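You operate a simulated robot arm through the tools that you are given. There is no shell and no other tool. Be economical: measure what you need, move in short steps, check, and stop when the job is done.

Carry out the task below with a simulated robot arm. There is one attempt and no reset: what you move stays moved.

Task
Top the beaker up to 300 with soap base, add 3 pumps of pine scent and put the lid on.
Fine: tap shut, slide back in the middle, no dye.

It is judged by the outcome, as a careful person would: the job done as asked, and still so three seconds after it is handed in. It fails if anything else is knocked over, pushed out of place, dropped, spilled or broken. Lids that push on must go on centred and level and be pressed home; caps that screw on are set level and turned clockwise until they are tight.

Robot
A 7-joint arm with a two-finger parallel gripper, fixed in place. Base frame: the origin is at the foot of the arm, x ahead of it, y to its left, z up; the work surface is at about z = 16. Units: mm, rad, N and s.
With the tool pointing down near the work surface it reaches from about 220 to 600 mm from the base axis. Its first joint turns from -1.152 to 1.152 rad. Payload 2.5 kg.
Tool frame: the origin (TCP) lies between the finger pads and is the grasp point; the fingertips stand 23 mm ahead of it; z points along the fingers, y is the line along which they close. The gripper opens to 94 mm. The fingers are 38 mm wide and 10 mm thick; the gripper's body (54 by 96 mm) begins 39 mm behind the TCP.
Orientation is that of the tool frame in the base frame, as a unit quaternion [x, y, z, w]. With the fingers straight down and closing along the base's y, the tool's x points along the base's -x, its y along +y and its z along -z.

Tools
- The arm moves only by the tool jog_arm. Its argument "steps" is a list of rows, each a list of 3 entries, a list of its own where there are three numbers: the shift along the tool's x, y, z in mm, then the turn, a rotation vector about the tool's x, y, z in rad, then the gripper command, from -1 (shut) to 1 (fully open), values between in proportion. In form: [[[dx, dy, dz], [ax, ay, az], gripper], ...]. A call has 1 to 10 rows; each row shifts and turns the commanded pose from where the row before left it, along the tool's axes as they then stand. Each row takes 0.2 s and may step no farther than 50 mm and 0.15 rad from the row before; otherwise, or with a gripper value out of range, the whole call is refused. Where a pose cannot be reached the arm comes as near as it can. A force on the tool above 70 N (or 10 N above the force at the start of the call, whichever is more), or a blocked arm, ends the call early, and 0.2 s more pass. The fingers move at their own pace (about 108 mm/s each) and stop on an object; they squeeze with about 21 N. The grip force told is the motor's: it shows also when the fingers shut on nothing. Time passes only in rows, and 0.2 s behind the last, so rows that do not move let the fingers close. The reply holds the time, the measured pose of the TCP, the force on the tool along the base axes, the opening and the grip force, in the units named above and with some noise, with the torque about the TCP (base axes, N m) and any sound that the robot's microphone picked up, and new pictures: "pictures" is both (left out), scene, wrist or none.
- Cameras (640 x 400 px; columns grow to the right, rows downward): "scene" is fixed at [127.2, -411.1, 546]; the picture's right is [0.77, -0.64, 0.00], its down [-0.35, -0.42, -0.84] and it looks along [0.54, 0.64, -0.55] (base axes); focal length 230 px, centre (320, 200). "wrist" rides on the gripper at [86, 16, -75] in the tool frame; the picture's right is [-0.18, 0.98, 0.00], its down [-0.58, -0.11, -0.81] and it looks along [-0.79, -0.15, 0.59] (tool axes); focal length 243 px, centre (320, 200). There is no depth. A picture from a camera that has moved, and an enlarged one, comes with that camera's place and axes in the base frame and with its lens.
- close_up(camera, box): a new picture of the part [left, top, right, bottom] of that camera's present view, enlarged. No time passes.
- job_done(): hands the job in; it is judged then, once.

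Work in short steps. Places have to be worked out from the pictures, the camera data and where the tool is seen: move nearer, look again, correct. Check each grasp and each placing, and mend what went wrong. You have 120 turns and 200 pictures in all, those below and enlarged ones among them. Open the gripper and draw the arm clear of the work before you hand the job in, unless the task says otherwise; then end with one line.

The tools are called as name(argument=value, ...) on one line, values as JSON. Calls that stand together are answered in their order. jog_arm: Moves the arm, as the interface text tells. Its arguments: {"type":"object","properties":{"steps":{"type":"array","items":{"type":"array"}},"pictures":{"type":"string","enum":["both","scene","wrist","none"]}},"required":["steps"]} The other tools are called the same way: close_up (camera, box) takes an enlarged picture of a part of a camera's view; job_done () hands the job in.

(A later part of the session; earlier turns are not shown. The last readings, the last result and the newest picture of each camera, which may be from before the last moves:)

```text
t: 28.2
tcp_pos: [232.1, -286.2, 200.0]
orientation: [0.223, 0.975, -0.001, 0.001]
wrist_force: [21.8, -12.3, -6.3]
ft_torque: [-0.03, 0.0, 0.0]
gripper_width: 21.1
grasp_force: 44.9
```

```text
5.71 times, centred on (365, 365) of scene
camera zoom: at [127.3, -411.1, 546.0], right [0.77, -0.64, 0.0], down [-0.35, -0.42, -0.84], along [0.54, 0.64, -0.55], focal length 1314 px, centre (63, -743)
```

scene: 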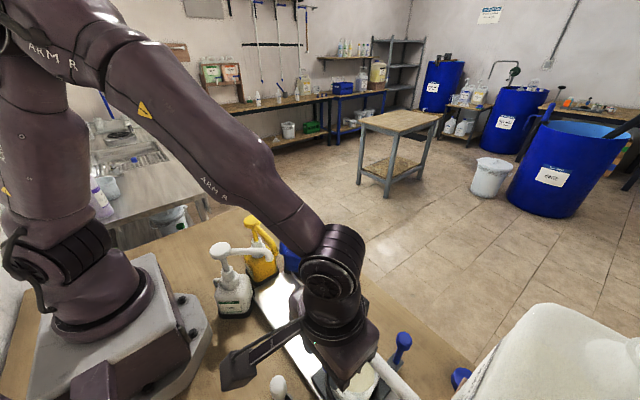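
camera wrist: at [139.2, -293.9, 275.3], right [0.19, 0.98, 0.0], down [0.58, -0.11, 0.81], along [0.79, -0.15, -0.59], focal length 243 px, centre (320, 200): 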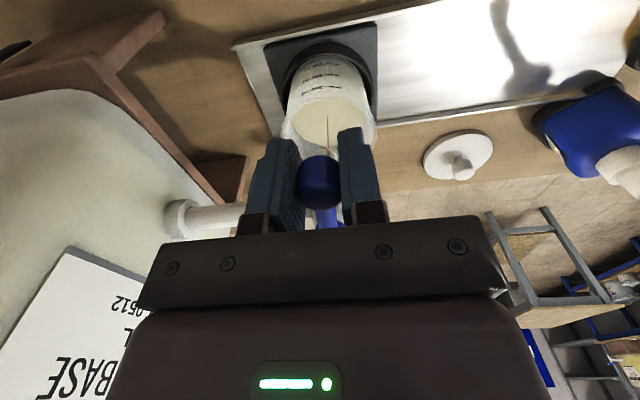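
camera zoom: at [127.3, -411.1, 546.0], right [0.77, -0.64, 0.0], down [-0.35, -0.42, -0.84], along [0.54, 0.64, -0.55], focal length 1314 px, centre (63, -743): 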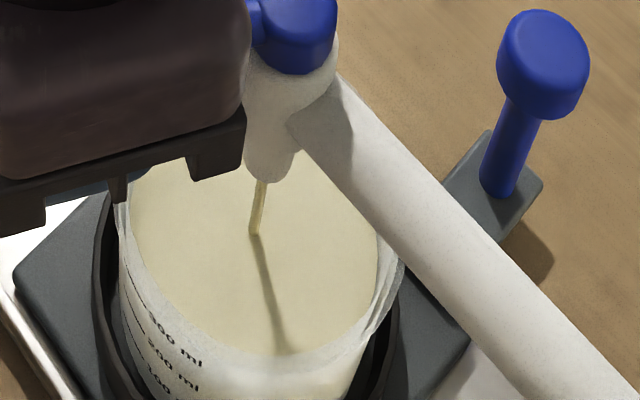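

Triangulated liquid surface z≈66. I need the marks' height; high zoom on scene and wrist.

close_up(camera="scene", box=[326, 368, 356, 400])

close_up(camera="wrist", box=[285, 50, 335, 115])

```text
12.50 times, centred on (341, 384) of scene
camera zoom: at [127.3, -411.1, 546.0], right [0.77, -0.64, 0.0], down [-0.35, -0.42, -0.84], along [0.54, 0.64, -0.55], focal length 2874 px, centre (58, -2100)
```

zoom: 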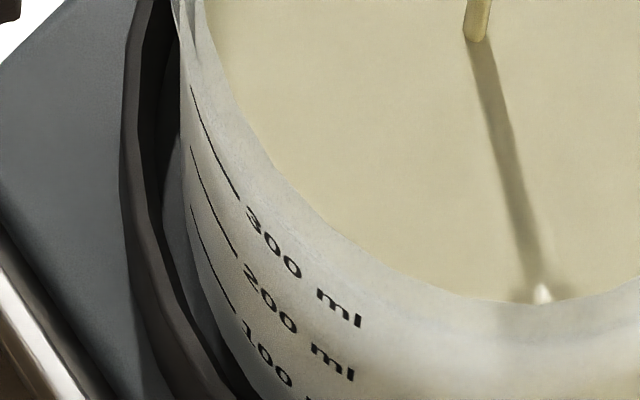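

```text
6.15 times, centred on (310, 82) of wrist
camera zoom: at [161.7, -232.9, 274.6], right [0.59, 0.8, 0.0], down [0.47, -0.35, 0.81], along [0.65, -0.48, -0.59], focal length 1493 px, centre (382, 923)
```

zoom: 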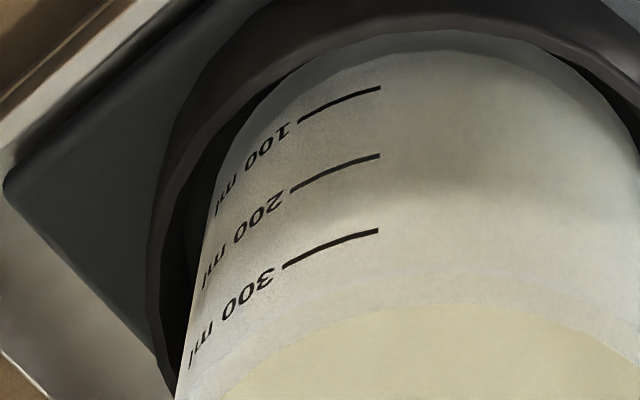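

Marks: 300 at z≈80.4, 200 at z≈60; liquid at 66 ≈ 230 ml. Rate ~9–10 ml/s; run ~4.4 s then recheck (landing point should reach v≈277 at 300).

jog_arm(steps=[[[0, 0, 0], [0, 0, 0], -1], [[0, 0, 0], [0, 0, 0], -1], [[0, 0, 0], [0, 0, 0], -1], [[0, 0, 0], [0, 0, 0], -1], [[0, 0, 0], [0, 0, 0], -1], [[0, 0, 0], [0, 0, 0], -1], [[0, 0, 0], [0, 0, 0], -1], [[0, 0, 0], [0, 0, 0], -1], [[0, 0, 0], [0, 0, 0], -1], [[0, 0, 0], [0, 0, 0], -1]], pictures="none")

jog_arm(steps=[[[0, 0, 0], [0, 0, 0], -1], [[0, 0, 0], [0, 0, 0], -1], [[0, 0, 0], [0, 0, 0], -1], [[0, 0, 0], [0, 0, 0], -1], [[0, 0, 0], [0, 0, 0], -1]], pictures="none")

close_up(camera="wrist", box=[280, 50, 380, 165])

close_up(camera="scene", box=[320, 330, 410, 400])

```text
t: 30.4
tcp_pos: [232.1, -284.7, 199.9]
orientation: [0.223, 0.975, -0.001, 0.0]
wrist_force: [17.8, -10.8, -3.3]
ft_torque: [-0.07, -0.11, -0.09]
gripper_width: 21.3
grasp_force: 44.7
```

```text
t: 31.6
tcp_pos: [232.5, -286.9, 199.5]
orientation: [0.224, 0.975, -0.001, 0.001]
wrist_force: [15.8, -9.3, 0.0]
ft_torque: [-0.06, -0.07, -0.07]
gripper_width: 20.9
grasp_force: 45.3
```

```text
3.48 times, centred on (330, 108) of wrist
camera zoom: at [161.7, -232.7, 274.7], right [0.59, 0.8, 0.0], down [0.47, -0.35, 0.81], along [0.65, -0.48, -0.59], focal length 844 px, centre (285, 522)
```

zoom: 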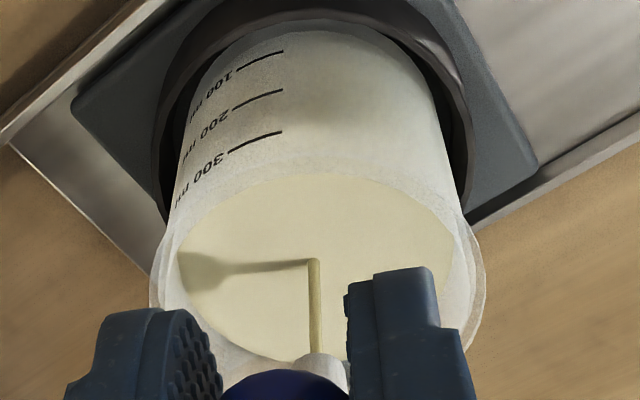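

```text
5.71 times, centred on (365, 365) of scene
camera zoom: at [127.2, -411.1, 546.0], right [0.77, -0.64, 0.0], down [-0.35, -0.42, -0.84], along [0.54, 0.64, -0.55], focal length 1314 px, centre (63, -743)
```

zoom: 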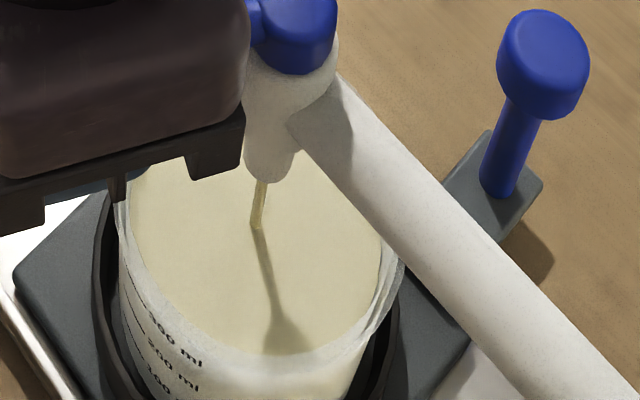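

Now ≈261 ml. Run 2.2 s more and check.

jog_arm(steps=[[[0, 0, 0], [0, 0, 0], -1], [[0, 0, 0], [0, 0, 0], -1], [[0, 0, 0], [0, 0, 0], -1], [[0, 0, 0], [0, 0, 0], -1], [[0, 0, 0], [0, 0, 0], -1], [[0, 0, 0], [0, 0, 0], -1], [[0, 0, 0], [0, 0, 0], -1], [[0, 0, 0], [0, 0, 0], -1], [[0, 0, 0], [0, 0, 0], -1], [[0, 0, 0], [0, 0, 0], -1]], pictures="none")

close_up(camera="wrist", box=[280, 50, 380, 165])

close_up(camera="scene", box=[320, 330, 410, 400])

```text
t: 33.8
tcp_pos: [231.2, -285.7, 199.0]
orientation: [0.224, 0.975, 0.0, 0.001]
wrist_force: [15.3, -8.0, 2.7]
ft_torque: [-0.01, -0.04, 0.03]
gripper_width: 21.1
grasp_force: 45.2
```

```text
3.48 times, centred on (330, 108) of wrist
camera zoom: at [161.6, -232.6, 274.8], right [0.59, 0.8, 0.0], down [0.48, -0.35, 0.81], along [0.65, -0.48, -0.59], focal length 844 px, centre (285, 522)
```

zoom: 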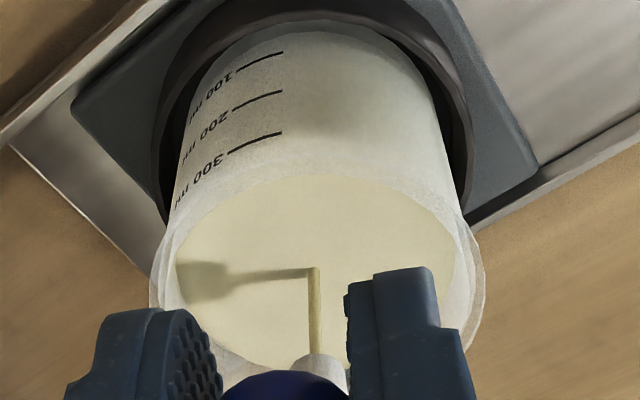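

```text
5.71 times, centred on (365, 365) of scene
camera zoom: at [127.2, -411.1, 546.0], right [0.77, -0.64, 0.0], down [-0.35, -0.42, -0.84], along [0.54, 0.64, -0.55], focal length 1314 px, centre (63, -743)
```

zoom: 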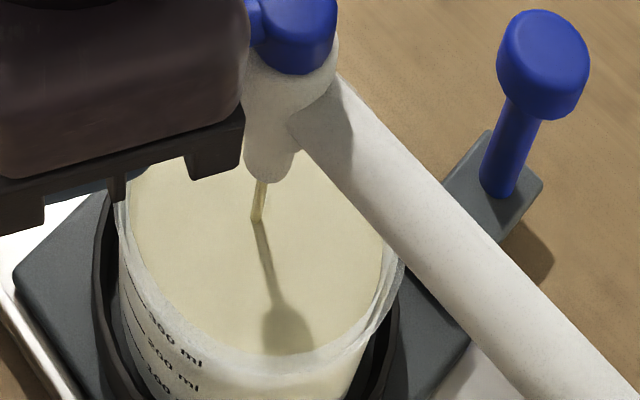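

≈279 ml. Hold 0.8 s more, then throttle back 0.3 rad to the slow trickle and measure.

jog_arm(steps=[[[0, 0, 0], [0, 0, 0], -1], [[0, 0, 0], [0, 0, 0], -1], [[0, 0, 0], [0, 0, 0], -1], [[0, 0, 0], [0, 0, 0], -1], [[-0.65, -9, 0], [0, 0, -0.15], -1], [[-0.65, -9, 0], [0, 0, -0.15], -1]], pictures="none")

close_up(camera="wrist", box=[280, 50, 380, 165])

close_up(camera="scene", box=[320, 330, 410, 400])

```text
t: 35.2
tcp_pos: [226.0, -301.6, 198.9]
orientation: [0.073, 0.997, 0.002, -0.001]
wrist_force: [-2.0, 4.8, 23.7]
ft_torque: [0.02, -0.44, 0.19]
gripper_width: 21.0
grasp_force: 44.7
```

```text
3.48 times, centred on (330, 108) of wrist
camera zoom: at [143.1, -273.1, 275.1], right [0.33, 0.94, 0.0], down [0.56, -0.2, 0.81], along [0.76, -0.26, -0.59], focal length 844 px, centre (285, 522)
```

zoom: 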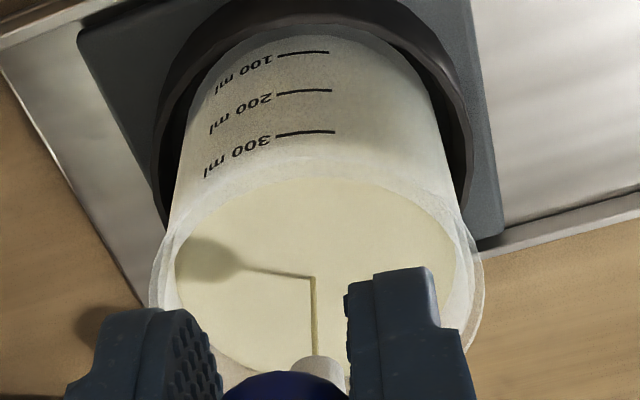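

```text
5.71 times, centred on (365, 365) of scene
camera zoom: at [127.1, -411.0, 546.1], right [0.77, -0.64, 0.0], down [-0.35, -0.42, -0.84], along [0.54, 0.64, -0.55], focal length 1314 px, centre (63, -743)
```

zoom: 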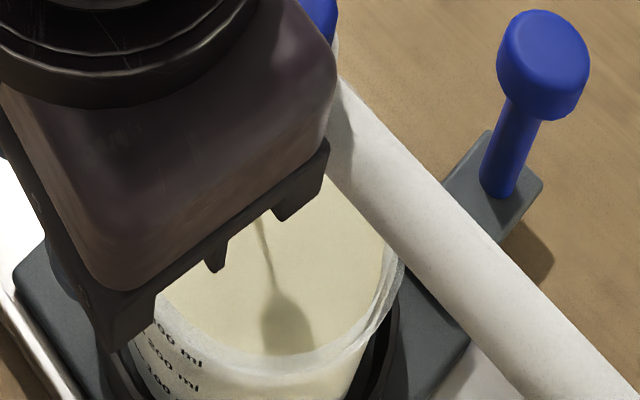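

≈292 ml. Now shut the tap fully: back one step and a bit beyond (−3.5 mm), then check for a stream.

jog_arm(steps=[[[-0.65, -9, 0], [0, 0, -0.15], -1], [[0, -2, 0], [0, 0, -0.04], -1], [[0, -1.5, 0], [0, 0, 0], -1]], pictures="none")

close_up(camera="wrist", box=[280, 50, 380, 165])

```text
t: 36.0
tcp_pos: [225.1, -314.1, 199.8]
orientation: [-0.021, 1.0, 0.002, -0.002]
wrist_force: [-2.7, 1.4, -5.9]
ft_torque: [-0.03, 0.24, 0.09]
gripper_width: 21.0
grasp_force: 45.2
```

```text
3.48 times, centred on (330, 108) of wrist
camera zoom: at [138.1, -301.0, 275.3], right [0.14, 0.99, 0.0], down [0.59, -0.09, 0.8], along [0.8, -0.11, -0.6], focal length 844 px, centre (285, 522)
```

zoom: 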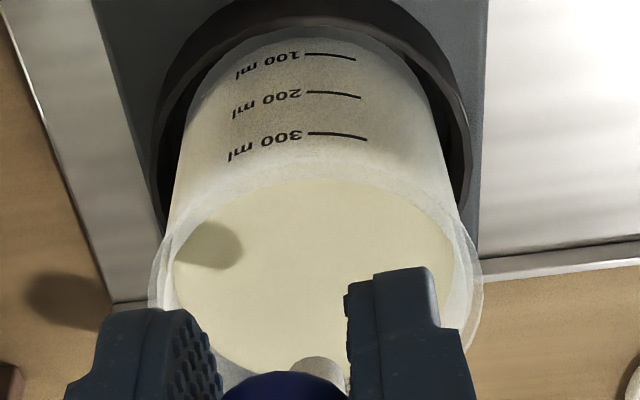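

Stream stopped. Release, rise, and check level with an unobstructed view.

jog_arm(steps=[[[0, 0, 0], [0, 0, 0], -0.2], [[0, 0, 0], [0, 0, 0], -0.2], [[0, 0, -25], [0, 0, 0], -0.2], [[0, 0, -45], [0, 0, 0], -0.2], [[0, 0, -45], [0, 0, 0], -0.2], [[45, 0, 0], [0, 0, 0], -0.2]])

close_up(camera="wrist", box=[260, 0, 400, 120])

close_up(camera="scene", box=[320, 330, 410, 400])

```text
t: 37.4
tcp_pos: [181.0, -320.8, 312.8]
orientation: [-0.02, 1.0, 0.0, -0.001]
wrist_force: [0.3, -0.8, 0.6]
ft_torque: [0.02, 0.01, 0.01]
gripper_width: 37.5
grasp_force: 0.0
camera wrist: at [95.1, -306.7, 388.2], right [0.14, 0.99, 0.0], down [0.59, -0.09, 0.81], along [0.8, -0.12, -0.59], focal length 243 px, centre (320, 200)
```

scene: 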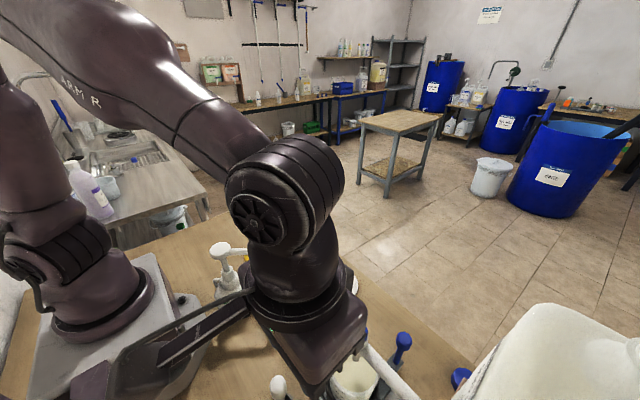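
wrist: 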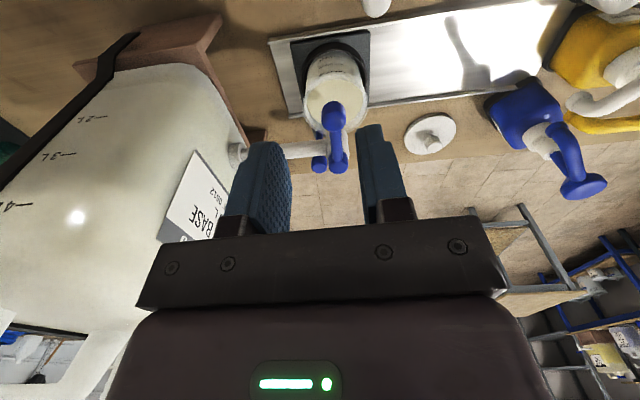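

```text
3.33 times, centred on (330, 60) of wrist
camera zoom: at [95.1, -306.7, 388.2], right [0.14, 0.99, 0.0], down [0.59, -0.09, 0.81], along [0.8, -0.12, -0.59], focal length 809 px, centre (287, 667)
```

zoom: 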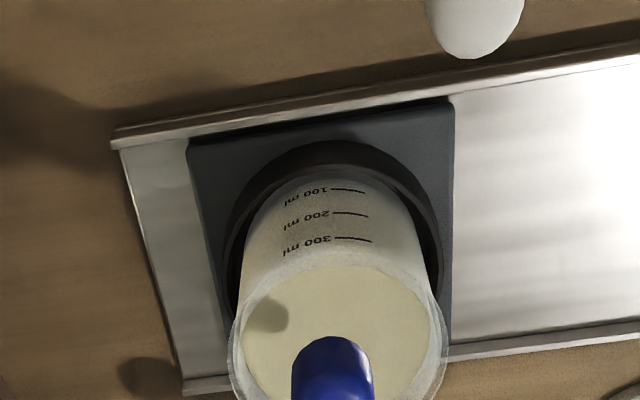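

```text
5.71 times, centred on (365, 365) of scene
camera zoom: at [127.3, -411.1, 546.0], right [0.77, -0.64, 0.0], down [-0.35, -0.42, -0.84], along [0.54, 0.64, -0.55], focal length 1314 px, centre (63, -743)
```

zoom: 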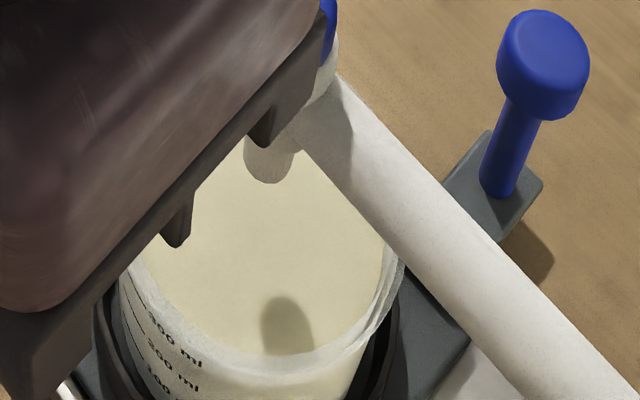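

Inconclusive from here. I go back to the handle station (yaw 90°), where the inside scale was clearly readable.

jog_arm(steps=[[[-49, 0, 0], [0, 0, 0], 0.1], [[-49, 0, -4], [0, 0, 0], 0.1], [[-49, 0, 0], [0, 0, 0], 0.1], [[-47, 0, 0], [0, 0, 0], 0.1], [[0, 0, 0], [0, 0, 0.15], 0.1], [[0, 0, 0], [0, 0, 0.15], 0.1], [[0, 0, 0], [0, 0, 0.15], 0.1], [[0, 0, 0], [0, 0, 0.15], 0.1], [[0, 0, 0], [0, 0, 0.15], 0.1], [[0, 0, 0], [0, 0, 0.15], 0.1]], pictures="none")

jog_arm(steps=[[[0, 0, 0], [0, 0, 0.15], 0.1], [[0, 0, 0], [0, 0, 0.15], 0.1], [[0, 0, 0], [0, 0, 0.15], 0.1], [[0, 0, 0], [0, 0, 0.15], 0.1], [[0, 0, 0], [0, 0, 0.111], 0.1]], pictures="none")

```text
t: 39.6
tcp_pos: [374.6, -309.7, 320.2]
orientation: [0.418, 0.909, 0.0, 0.0]
wrist_force: [-0.6, -1.6, -0.3]
ft_torque: [-0.02, 0.0, 0.02]
gripper_width: 51.7
grasp_force: 0.1
```

```text
t: 40.8
tcp_pos: [375.3, -308.3, 320.2]
orientation: [0.709, 0.706, 0.0, 0.0]
wrist_force: [0.1, 0.9, -0.3]
ft_torque: [0.01, -0.02, 0.01]
gripper_width: 51.6
grasp_force: 0.0
```

Move over the handle and descend.

jog_arm(steps=[[[-31, 2, 20], [0, 0, 0], 0.1], [[0, 0, 45], [0, 0, 0], 0.1], [[0, 0, 45], [0, 0, 0], 0.1], [[0, 0, 40], [0, 0, 0], 0.1], [[0, 0, 35], [0, 0, 0], 0.1], [[0, 0, 29], [0, 0, 0], 0.1]], pictures="wrist")

close_up(camera="wrist", box=[0, 40, 240, 220])

```text
t: 42.2
tcp_pos: [377.7, -338.8, 104.5]
orientation: [0.707, 0.708, 0.0, 0.0]
wrist_force: [-0.1, 0.5, 0.7]
ft_torque: [-0.01, 0.0, 0.02]
gripper_width: 51.5
grasp_force: 0.0
camera wrist: at [393.8, -251.6, 180.0], right [0.98, -0.18, 0.0], down [-0.11, -0.58, 0.81], along [-0.15, -0.79, -0.59], focal length 243 px, centre (320, 200)
```

wrist: 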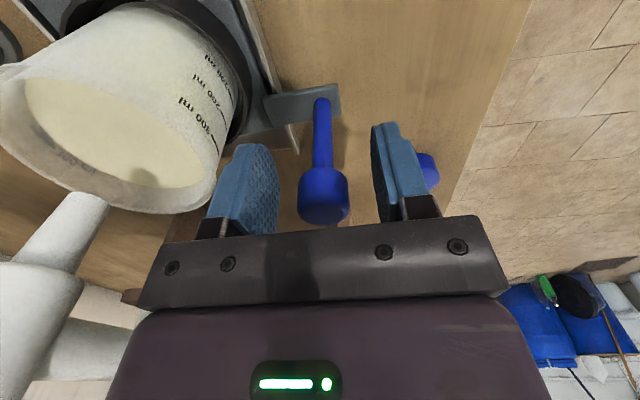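

```text
2.22 times, centred on (120, 130) of wrist
camera zoom: at [393.8, -251.6, 180.0], right [0.98, -0.18, 0.0], down [-0.11, -0.58, 0.81], along [-0.15, -0.79, -0.59], focal length 539 px, centre (764, 356)
```

zoom: 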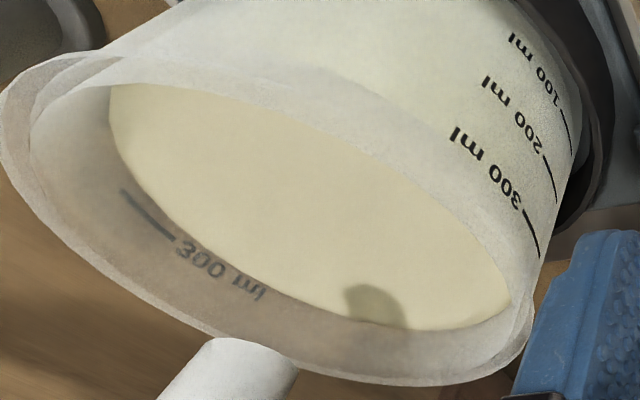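

The 300 mark inside is slightly above the liquid edge. Zoom further to quantify.

close_up(camera="wrist", box=[25, 80, 105, 160])

close_up(camera="scene", box=[320, 330, 410, 400])

```text
5.00 times, centred on (65, 120) of wrist
camera zoom: at [393.8, -251.6, 180.0], right [0.98, -0.18, 0.0], down [-0.11, -0.58, 0.81], along [-0.15, -0.79, -0.59], focal length 1213 px, centre (1595, 600)
```

zoom: 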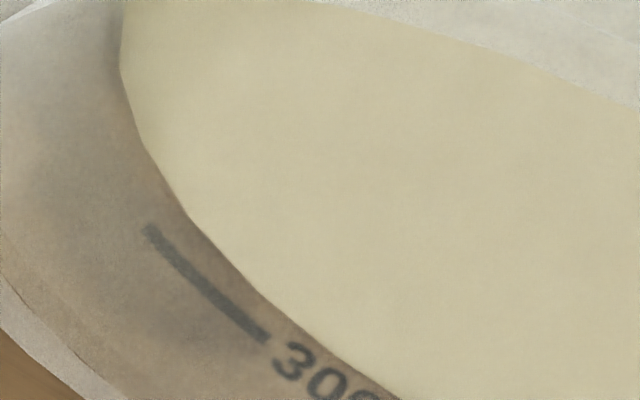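

```text
5.71 times, centred on (365, 365) of scene
camera zoom: at [127.2, -411.1, 546.0], right [0.77, -0.64, 0.0], down [-0.35, -0.42, -0.84], along [0.54, 0.64, -0.55], focal length 1314 px, centre (63, -743)
```

zoom: 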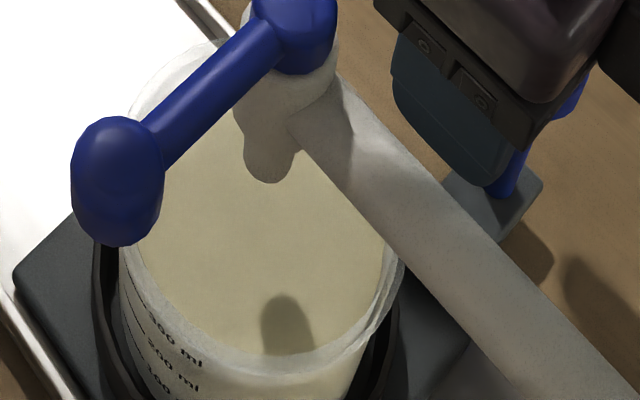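

Two independent estimates agree on ≈290 ml. I'll return to the lever and add ~10 ml with a small opening.

jog_arm(steps=[[[0, 0, -45], [0, 0, 0], 0.1], [[0, 0, -45], [0, 0, 0], 0.1], [[0, 0, -45], [0, 0, 0], 0.1], [[0, 0, -45], [0, 0, 0], -0.2], [[0, 0, -37], [0, 0, 0], -0.2], [[24.3, 0, 0], [0, 0, -0.15], -0.2], [[0, 0, 0], [0, 0, -0.15], -0.2], [[0, 0, 0], [0, 0, -0.15], -0.2], [[0, 0, 0], [0, 0, -0.15], -0.2], [[0, 0, 0], [0, 0, -0.15], -0.2]], pictures="none")

jog_arm(steps=[[[0, 0, 0], [0, 0, -0.15], -0.2], [[0, 0, 0], [0, 0, -0.15], -0.2], [[0, 0, 0], [0, 0, -0.15], -0.2], [[0, 0, 0], [0, 0, -0.15], -0.2], [[0, 0, 0], [0, 0, -0.15], -0.2], [[0, 0, 0], [0, 0, -0.073], -0.2], [[50, 0, 0], [0, 0, 0], -0.2], [[50, 0, 0], [0, 0, 0], -0.2], [[50, 0, 0], [0, 0, 0], -0.2]], pictures="none")

```text
t: 44.4
tcp_pos: [375.8, -316.5, 321.7]
orientation: [0.399, 0.917, 0.0, 0.0]
wrist_force: [0.3, 0.3, -0.7]
ft_torque: [0.01, 0.01, -0.01]
gripper_width: 37.6
grasp_force: 0.0
```

```text
t: 46.4
tcp_pos: [226.5, -316.7, 320.4]
orientation: [-0.001, 1.0, 0.0, 0.0]
wrist_force: [-0.2, 0.6, -0.1]
ft_torque: [0.02, 0.01, 0.0]
gripper_width: 37.8
grasp_force: 0.0
```

jog_arm(steps=[[[1.5, 2, 40], [0, 0, 0], -0.2], [[0, 0, 40], [0, 0, 0], -0.2], [[0, 0, 40], [0, 0, 0], -0.2], [[0, 0, 0], [0, 0, 0], -1], [[0, 0, 0], [0, 0, 0], -1]], pictures="none")

close_up(camera="wrist", box=[280, 50, 380, 165])

```text
t: 47.6
tcp_pos: [228.0, -316.6, 202.5]
orientation: [-0.001, 1.0, 0.003, -0.001]
wrist_force: [-7.1, 23.9, 10.2]
ft_torque: [0.04, -0.31, 0.22]
gripper_width: 21.1
grasp_force: 44.8
```

```text
3.48 times, centred on (330, 108) of wrist
camera zoom: at [140.7, -299.2, 277.7], right [0.18, 0.98, 0.01], down [0.58, -0.11, 0.8], along [0.79, -0.14, -0.59], focal length 844 px, centre (285, 522)
```

zoom: 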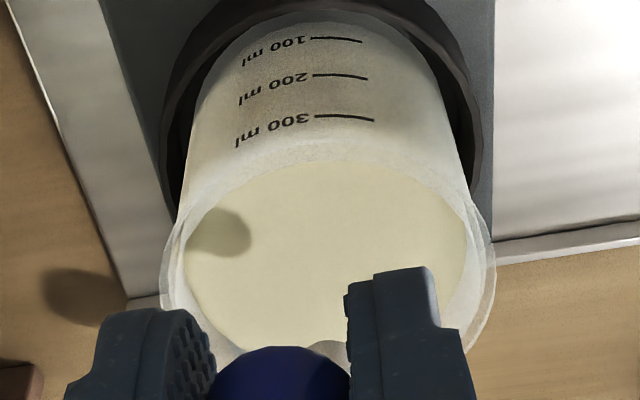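

Held with lever against its shut stop. Open ~0.3 rad briefly.

jog_arm(steps=[[[0, 2, 0], [0, 0, 0], -1], [[-0.7, 9, 0], [0, 0, 0.15], -1], [[-0.7, 9, 0], [0, 0, 0.15], -1], [[0, 0, 0], [0, 0, 0], -1]], pictures="none")

close_up(camera="wrist", box=[280, 50, 380, 165])

```text
t: 48.6
tcp_pos: [229.6, -296.5, 201.2]
orientation: [0.151, 0.988, -0.001, 0.001]
wrist_force: [-2.3, -6.0, -12.5]
ft_torque: [-0.12, -0.44, -0.43]
gripper_width: 20.8
grasp_force: 44.9
```

```text
3.48 times, centred on (330, 108) of wrist
camera zoom: at [151.9, -254.8, 277.3], right [0.47, 0.88, 0.0], down [0.52, -0.28, 0.81], along [0.71, -0.38, -0.59], focal length 844 px, centre (285, 522)
```

zoom: 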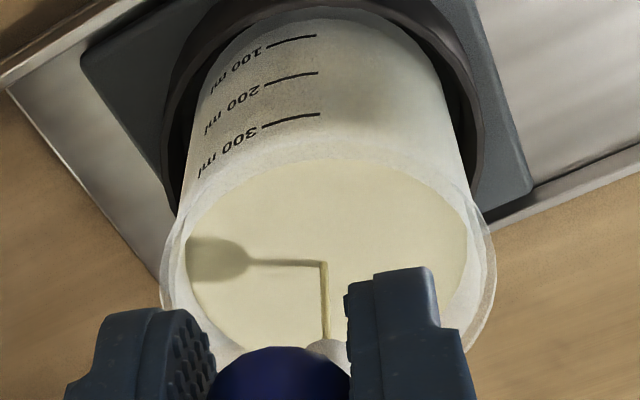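

Reading ≈z 78.3 (~290). Let it run 1.2 s, then recheck.

jog_arm(steps=[[[0, 0, 0], [0, 0, 0], -1], [[0, 0, 0], [0, 0, 0], -1], [[0, 0, 0], [0, 0, 0], -1], [[0, 0, 0], [0, 0, 0], -1], [[0, 0, 0], [0, 0, 0], -1]], pictures="none")

close_up(camera="wrist", box=[280, 50, 380, 165])

```text
t: 49.8
tcp_pos: [229.0, -296.0, 202.1]
orientation: [0.147, 0.989, -0.001, -0.001]
wrist_force: [-6.7, -3.5, -3.8]
ft_torque: [-0.08, -0.12, -0.31]
gripper_width: 21.0
grasp_force: 45.5
```

```text
3.48 times, centred on (330, 108) of wrist
camera zoom: at [152.1, -254.4, 277.6], right [0.47, 0.89, 0.0], down [0.52, -0.28, 0.81], along [0.71, -0.37, -0.59], focal length 844 px, centre (285, 522)
```

zoom: 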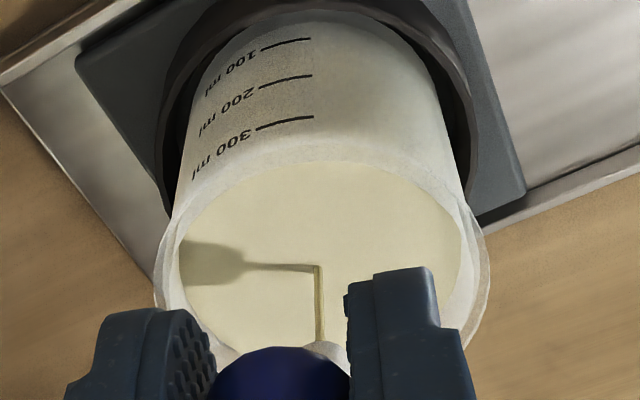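

Relative to the mark the level hardly moved (slow flow). Run 2.2 s more.

jog_arm(steps=[[[0, 0, 0], [0, 0, 0], -1], [[0, 0, 0], [0, 0, 0], -1], [[0, 0, 0], [0, 0, 0], -1], [[0, 0, 0], [0, 0, 0], -1], [[0, 0, 0], [0, 0, 0], -1], [[0, 0, 0], [0, 0, 0], -1], [[0, 0, 0], [0, 0, 0], -1], [[0, 0, 0], [0, 0, 0], -1], [[0, 0, 0], [0, 0, 0], -1], [[0, 0, 0], [0, 0, 0], -1]], pictures="none")

close_up(camera="wrist", box=[280, 50, 380, 165])

```text
t: 52.0
tcp_pos: [230.8, -296.4, 200.8]
orientation: [0.149, 0.989, 0.0, 0.0]
wrist_force: [-11.5, 7.5, 7.3]
ft_torque: [0.08, 0.12, 0.17]
gripper_width: 21.3
grasp_force: 45.0
```

```text
3.48 times, centred on (330, 108) of wrist
camera zoom: at [152.2, -254.3, 277.6], right [0.47, 0.89, 0.0], down [0.52, -0.28, 0.81], along [0.71, -0.37, -0.59], focal length 844 px, centre (285, 522)
```

zoom: 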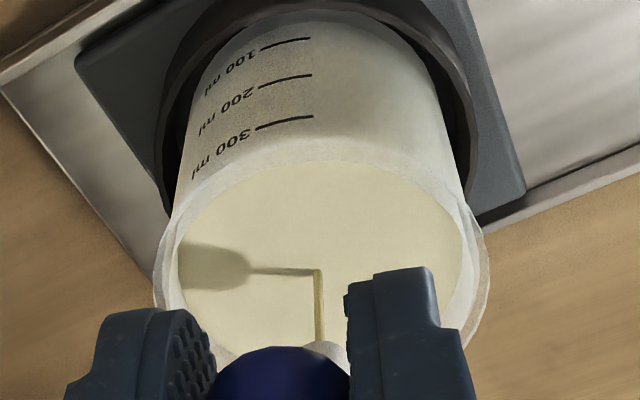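

Rose ~4 px ≈ 9 ml → ≈300. Shut the tap now.

jog_arm(steps=[[[-0.65, -9, 0], [0, 0, -0.15], -1], [[-0.65, -9, 0], [0, 0, -0.15], -1], [[0, -3, 0], [0, 0, 0], -1], [[0, 0, 0], [0, 0, 0], -1]], pictures="none")

close_up(camera="wrist", box=[280, 50, 380, 165])

```text
t: 53.0
tcp_pos: [226.8, -314.7, 202.1]
orientation: [-0.002, 1.0, 0.003, -0.001]
wrist_force: [-13.6, 15.1, 8.9]
ft_torque: [0.05, 0.27, 0.3]
gripper_width: 21.1
grasp_force: 45.0
```

```text
3.48 times, centred on (330, 108) of wrist
camera zoom: at [140.8, -298.7, 277.7], right [0.18, 0.98, 0.0], down [0.58, -0.11, 0.81], along [0.79, -0.14, -0.59], focal length 844 px, centre (285, 522)
```

zoom: 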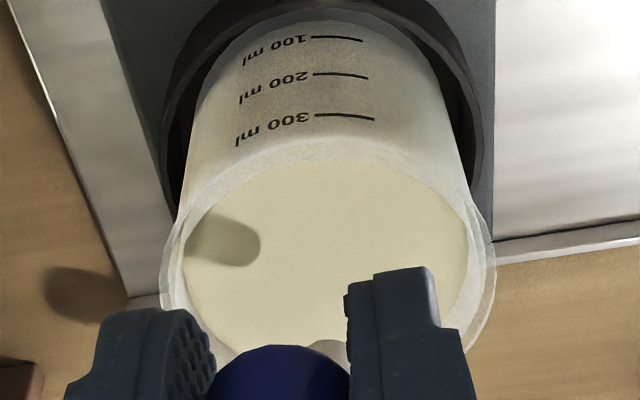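

Shut, no stream. Release and return to the handle station.

jog_arm(steps=[[[0, 0, 0], [0, 0, 0], -0.2], [[0, 0, 0], [0, 0, 0], -0.2], [[0, 0, -40], [0, 0, 0], -0.2], [[0, 0, -45], [0, 0, 0], -0.2], [[0, 0, -35], [0, 0, 0], 0.1], [[-49, 0, 0], [0, 0, 0], 0.1], [[-49, 0, 0], [0, 0, 0], 0.1], [[-49, 0, 0], [0, 0, 0], 0.1], [[0, 0, 0], [0, 0, 0.15], 0.1], [[0, 0, 0], [0, 0, 0.15], 0.1]], pictures="none")

jog_arm(steps=[[[0, 0, 0], [0, 0, 0.15], 0.1], [[0, 0, 0], [0, 0, 0.15], 0.1], [[0, 0, 0], [0, 0, 0.15], 0.1], [[0, 0, 0], [0, 0, 0.15], 0.1], [[0, 0, 0], [0, 0, 0.15], 0.1], [[0, 0, 0], [0, 0, 0.15], 0.1], [[0, 0, 0], [0, 0, 0.15], 0.1], [[0, 0, 0], [0, 0, 0.15], 0.1], [[0, 0, 0], [0, 0, 0.073], 0.1]], pictures="none")

```text
t: 55.2
tcp_pos: [371.0, -315.8, 322.7]
orientation: [0.151, 0.989, 0.0, 0.0]
wrist_force: [-0.9, 0.1, 0.2]
ft_torque: [-0.02, 0.0, 0.0]
gripper_width: 51.5
grasp_force: 0.1
```

```text
t: 57.2
tcp_pos: [372.2, -314.8, 322.3]
orientation: [0.708, 0.706, 0.0, 0.0]
wrist_force: [-1.0, 0.8, -0.4]
ft_torque: [0.01, -0.04, -0.01]
gripper_width: 51.7
grasp_force: 0.0
```

jog_arm(steps=[[[-24, 5, 20], [0, 0, 0], 0.1], [[0, 0, 45], [0, 0, 0], 0.1], [[0, 0, 45], [0, 0, 0], 0.1], [[0, 0, 40], [0, 0, 0], 0.1], [[0, 0, 35], [0, 0, 0], 0.1], [[0, 0, 31], [0, 0, 0], 0.1]], pictures="wrist")

close_up(camera="wrist", box=[25, 80, 105, 160])

```text
t: 58.6
tcp_pos: [378.0, -338.7, 106.8]
orientation: [0.707, 0.707, 0.0, -0.001]
wrist_force: [0.4, 0.4, -0.3]
ft_torque: [0.01, 0.02, 0.01]
gripper_width: 51.8
grasp_force: 0.1
camera wrist: at [394.6, -252.2, 181.8], right [0.98, -0.18, 0.0], down [-0.11, -0.58, 0.81], along [-0.15, -0.79, -0.59], focal length 243 px, centre (320, 200)
```

wrist: 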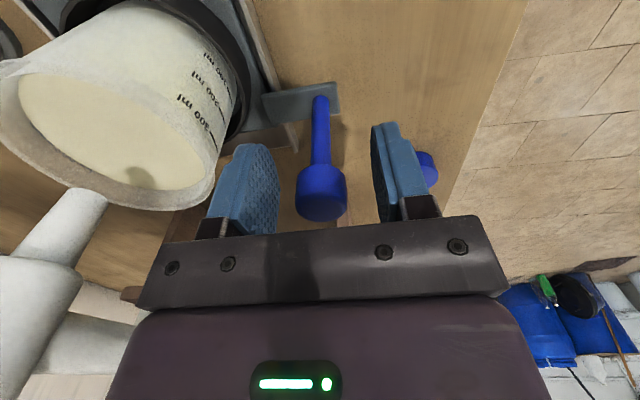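

```text
5.00 times, centred on (65, 120) of wrist
camera zoom: at [394.6, -252.2, 181.8], right [0.98, -0.18, 0.0], down [-0.11, -0.58, 0.81], along [-0.15, -0.79, -0.59], focal length 1213 px, centre (1595, 600)
```

zoom: 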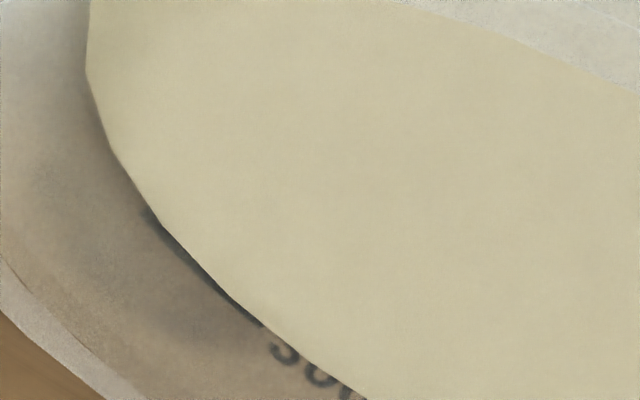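

Liquid edge now sits right on the 300 mark. Good. Grip the handle and slide toward +y, stopping before the lid's vicinity to check clearance.

jog_arm(steps=[[[0, 0, 0], [0, 0, 0], -1], [[0, 0, 0], [0, 0, 0], -1], [[0, -1, 0], [0, 0, 0], -1], [[8, 0, 0], [0, 0, 0], -1], [[10, 0, 0], [0, 0, 0], -1], [[10, 0, 0], [0, 0, 0], -1], [[10, 0, 0], [0, 0, 0], -1], [[10, 0, 0], [0, 0, 0], -1]], pictures="none")

jog_arm(steps=[[[10, 0, 0], [0, 0, 0], -1], [[10, 0, 0], [0, 0, 0], -1], [[10, 0, 0], [0, 0, 0], -1], [[10, 0, 0], [0, 0, 0], -1], [[10, 0, 0], [0, 0, 0], -1], [[10, 0, 0], [0, 0, 0], -1], [[5, 0, 0], [0, 0, 0], -1]])

close_up(camera="scene", box=[280, 250, 420, 370])

```text
t: 60.4
tcp_pos: [376.8, -288.7, 106.7]
orientation: [0.707, 0.707, 0.0, -0.001]
wrist_force: [1.6, -0.7, -16.1]
ft_torque: [-0.46, -0.14, -0.1]
gripper_width: 25.8
grasp_force: 44.6
```

```text
t: 62.0
tcp_pos: [376.9, -224.7, 107.7]
orientation: [0.707, 0.708, 0.001, 0.0]
wrist_force: [19.0, -1.2, -24.0]
ft_torque: [1.08, 0.5, 0.11]
gripper_width: 25.9
grasp_force: 45.1
camera wrist: at [393.2, -137.8, 181.9], right [0.98, -0.18, 0.0], down [-0.11, -0.58, 0.81], along [-0.15, -0.79, -0.59], focal length 243 px, centre (320, 200)
```

scene: 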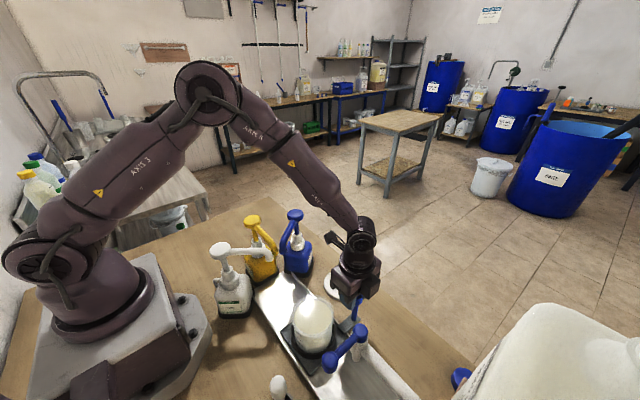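
wrist: 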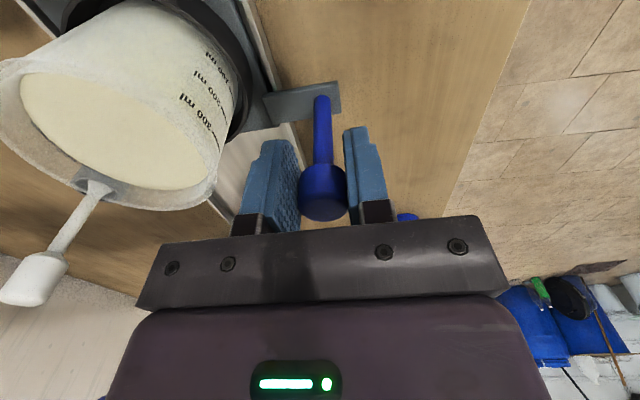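

```text
3.33 times, centred on (350, 310) of scene
camera zoom: at [127.3, -411.2, 545.9], right [0.77, -0.64, 0.0], down [-0.35, -0.42, -0.84], along [0.54, 0.64, -0.55], focal length 766 px, centre (220, -167)
```

zoom: 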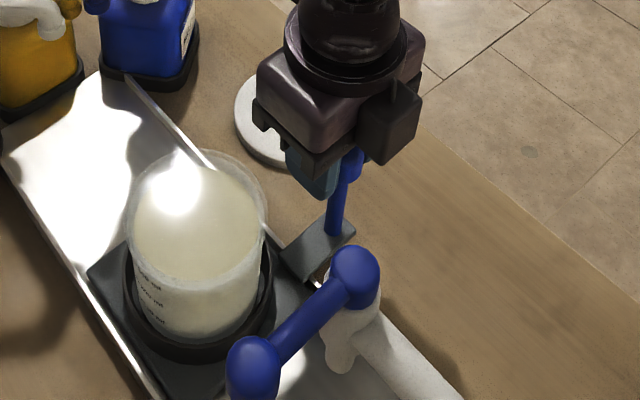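

Slide is back at its start. Lid's near edge (x≈376) may overlap the handle block (x≲389), so I release and look before going further.

jog_arm(steps=[[[0, 0, 0], [0, 0, 0], 0.1], [[0, 0, 0], [0, 0, 0], 0.1], [[0, 0, -40], [0, 0, 0], 0.1], [[0, 0, -45], [0, 0, 0], 0.1], [[45, 0, -20], [0, 0, 0], 0.1], [[45, 0, 0], [0, 0, 0], 0.1], [[30, 0, 0], [0, 0, 0], 0.1]])

close_up(camera="scene", box=[300, 260, 400, 350])

```text
t: 63.6
tcp_pos: [379.2, -107.0, 211.9]
orientation: [0.708, 0.706, 0.0, 0.0]
wrist_force: [-0.1, -0.7, 0.0]
ft_torque: [-0.01, -0.02, -0.02]
gripper_width: 51.9
grasp_force: 0.0
camera wrist: at [396.1, -20.1, 287.1], right [0.98, -0.19, 0.0], down [-0.11, -0.58, 0.81], along [-0.15, -0.79, -0.59], focal length 243 px, centre (320, 200)
```

scene: 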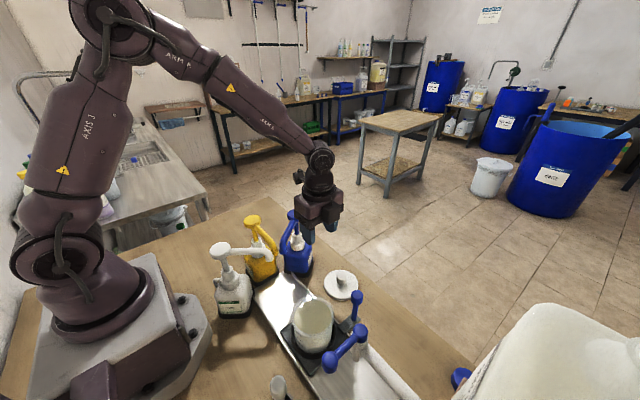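
wrist: 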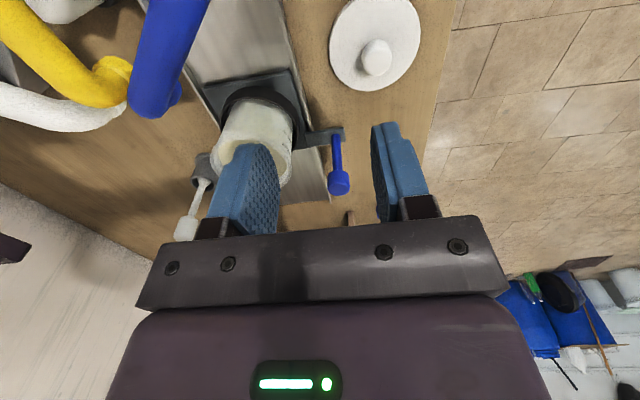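

```text
4.44 times, centred on (350, 305) of scene
camera zoom: at [127.2, -411.1, 546.0], right [0.77, -0.64, 0.0], down [-0.35, -0.42, -0.84], along [0.54, 0.64, -0.55], focal length 1022 px, centre (187, -267)
```

zoom: 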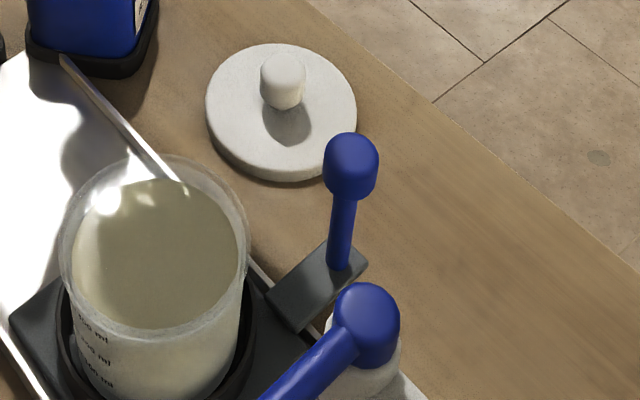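

The handle cross-checks exactly, putting the lid at ≈(428,-129) with edge at x≈382, overlapping the block's travel (x to 387) at similar height. I'll move the lid aside first (to a clear spot at ≈(440,-300)). Go above its knob.

jog_arm(steps=[[[-22, 40, 0], [0, 0, 0], 0.1], [[0, 9, 40], [0, 0, 0], 0.1], [[0, 0, 40], [0, 0, 0], 0.1]])

close_up(camera="scene", box=[300, 240, 390, 310])

```text
t: 64.4
tcp_pos: [429.0, -131.0, 127.8]
orientation: [0.706, 0.708, 0.0, 0.0]
wrist_force: [0.3, -0.7, 0.8]
ft_torque: [0.0, -0.03, -0.02]
gripper_width: 51.8
grasp_force: 0.1
camera wrist: at [445.2, -44.2, 203.3], right [0.98, -0.18, 0.0], down [-0.11, -0.58, 0.81], along [-0.15, -0.79, -0.59], focal length 243 px, centre (320, 200)
```

scene: 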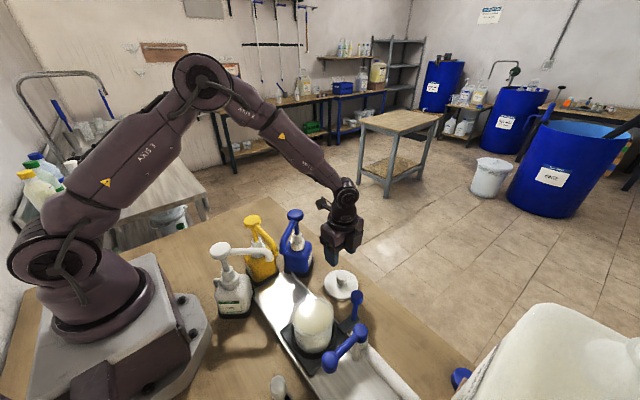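
wrist: 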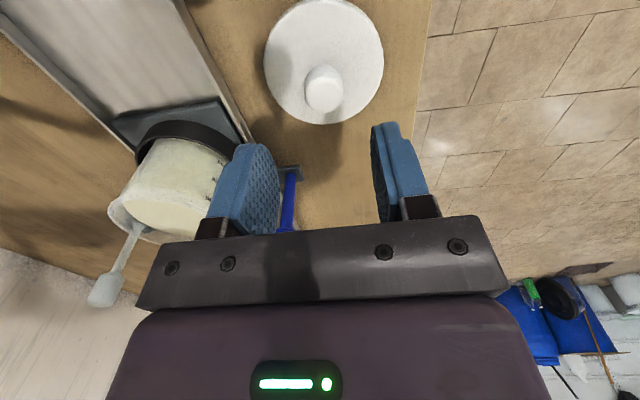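

```text
5.71 times, centred on (345, 275) of scene
camera zoom: at [127.2, -411.1, 546.0], right [0.77, -0.64, 0.0], down [-0.35, -0.42, -0.84], along [0.54, 0.64, -0.55], focal length 1314 px, centre (177, -229)
```

zoom: 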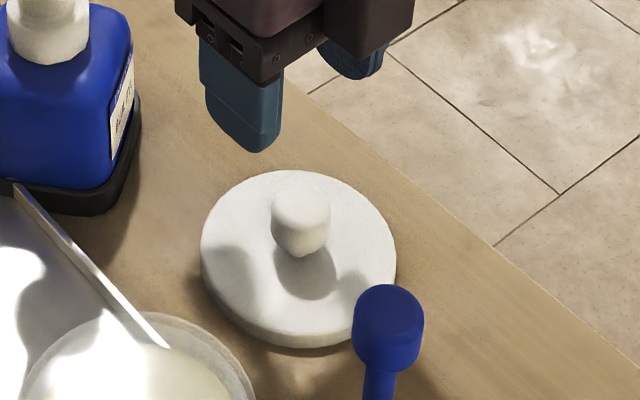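

Knob centre ≈(431.5,-127), knob top maybe ~58. Align and come down to z≈62, then inspect.

jog_arm(steps=[[[4, 2, 35], [0, 0, 0], 0.1], [[0, 0, 28], [0, 0, 0], 0.1]])

close_up(camera="scene", box=[310, 240, 380, 300])

```text
t: 65.0
tcp_pos: [428.3, -126.1, 68.7]
orientation: [0.707, 0.707, 0.0, 0.0]
wrist_force: [-0.1, -0.7, 0.4]
ft_torque: [0.01, 0.0, 0.0]
gripper_width: 51.6
grasp_force: 0.1
camera wrist: at [445.7, -39.0, 143.1], right [0.98, -0.18, 0.0], down [-0.11, -0.58, 0.81], along [-0.15, -0.79, -0.59], focal length 243 px, centre (320, 200)
```

scene: 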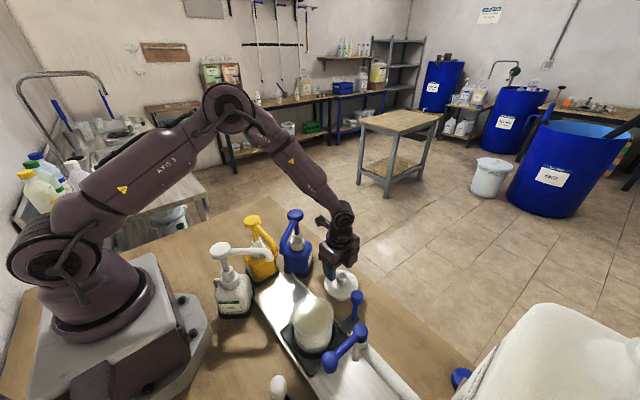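
wrist: 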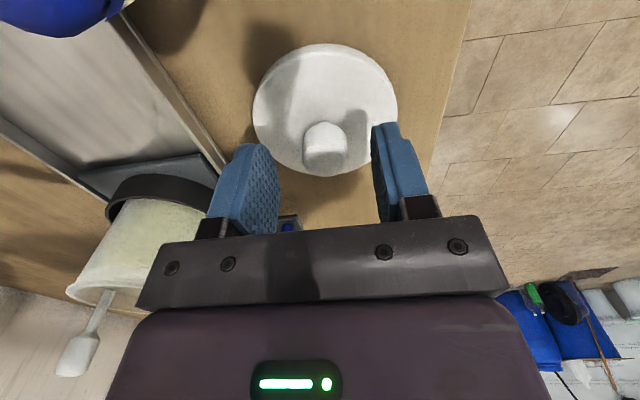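

```text
6.67 times, centred on (345, 270) of scene
camera zoom: at [127.2, -411.1, 546.0], right [0.77, -0.64, 0.0], down [-0.35, -0.42, -0.84], along [0.54, 0.64, -0.55], focal length 1533 px, centre (153, -267)
```

zoom: 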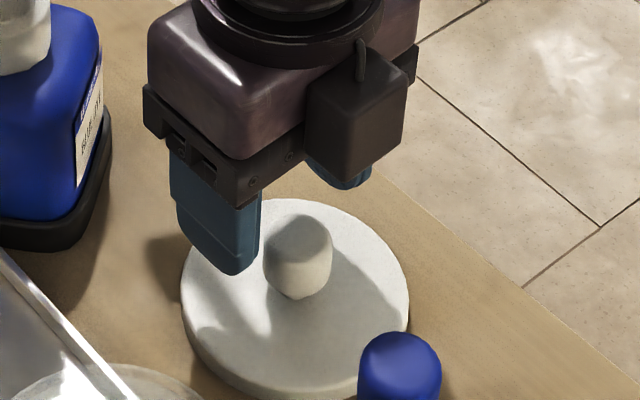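

Disc top z≈27, knob up to z≈58, offset +2.5 mm in x. Descend to z≈54 and close.

jog_arm(steps=[[[0, 2.5, 14.5], [0, 0, 0], 0.1], [[0, 0, 0], [0, 0, 0], -1], [[0, 0, 0], [0, 0, 0], -1], [[0, 0, 0], [0, 0, 0], -1]], pictures="wrist")

```text
t: 66.0
tcp_pos: [431.4, -124.9, 54.3]
orientation: [0.707, 0.707, 0.0, 0.001]
wrist_force: [-0.6, -0.1, -0.8]
ft_torque: [0.02, 0.02, 0.0]
gripper_width: 25.9
grasp_force: 21.2
camera wrist: at [448.2, -38.1, 129.2], right [0.98, -0.18, 0.0], down [-0.11, -0.58, 0.81], along [-0.15, -0.79, -0.59], focal length 243 px, centre (320, 200)
```

wrist: 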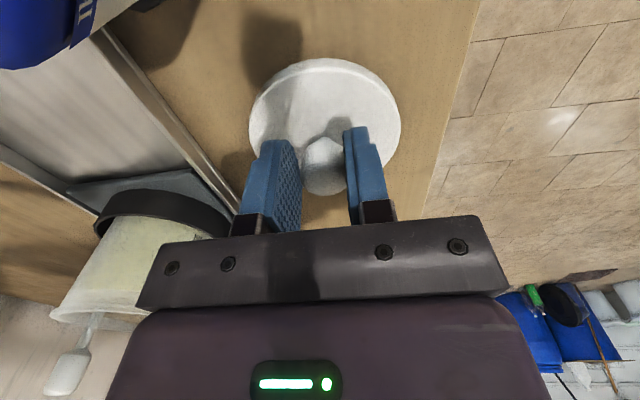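

Knob gripped. Lift and see the lid is level, then carry to (440,-300).

jog_arm(steps=[[[0, 0, -10], [0, 0, 0], -1], [[0, 0, -40], [0, 0, 0], -1], [[0, 0, -40], [0, 0, 0], -1], [[0, 0, -35], [0, 0, 0], -1], [[-40, 9, 0], [0, 0, 0], -1], [[-45, 0, 0], [0, 0, 0], -1], [[-45, 0, 0], [0, 0, 0], -1], [[-45, 0, 0], [0, 0, 0], -1], [[0, 0, 0], [0, 0, 0], -1]])

```text
t: 68.0
tcp_pos: [438.4, -299.2, 179.8]
orientation: [0.708, 0.707, 0.0, 0.0]
wrist_force: [-0.1, 0.2, 0.2]
ft_torque: [-0.01, -0.03, -0.03]
gripper_width: 25.9
grasp_force: 20.7
camera wrist: at [455.6, -211.6, 255.1], right [0.98, -0.18, 0.0], down [-0.11, -0.58, 0.81], along [-0.15, -0.79, -0.59], focal length 243 px, centre (320, 200)
```

scene: 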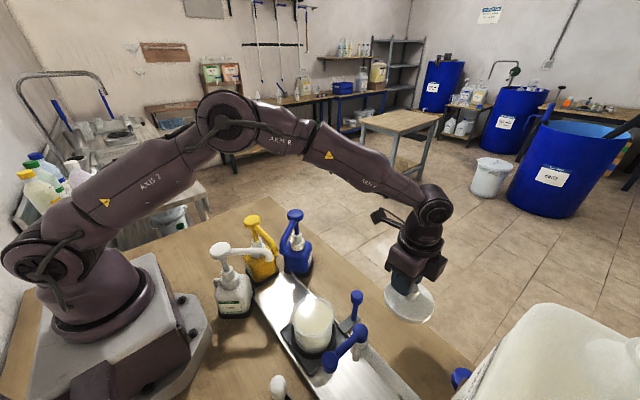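
wrist: 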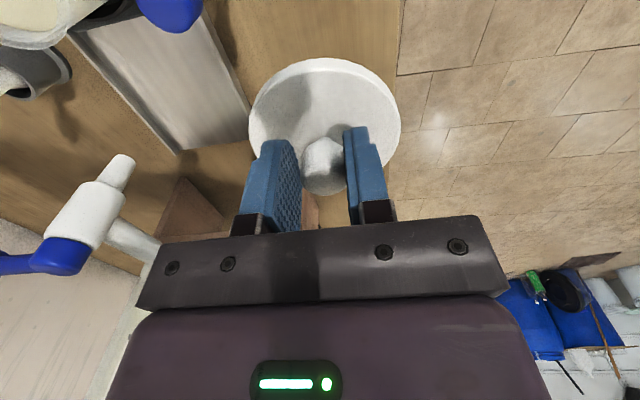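

Lid held level, table edge at x≈505 so (438,-299) is fine. Lower it to the table.

jog_arm(steps=[[[0, 0, 45], [0, 0, 0], -1], [[0, 0, 45], [0, 0, 0], -1], [[0, 0, 25], [0, 0, 0], -1], [[0, 0, 8], [0, 0, 0], -1], [[0, 0, 2.5], [0, 0, 0], -1]], pictures="none")

```text
t: 69.2
tcp_pos: [437.8, -300.1, 54.8]
orientation: [0.707, 0.708, 0.0, 0.0]
wrist_force: [-1.1, -1.1, 1.7]
ft_torque: [0.02, 0.11, 0.02]
gripper_width: 25.7
grasp_force: 21.2
```

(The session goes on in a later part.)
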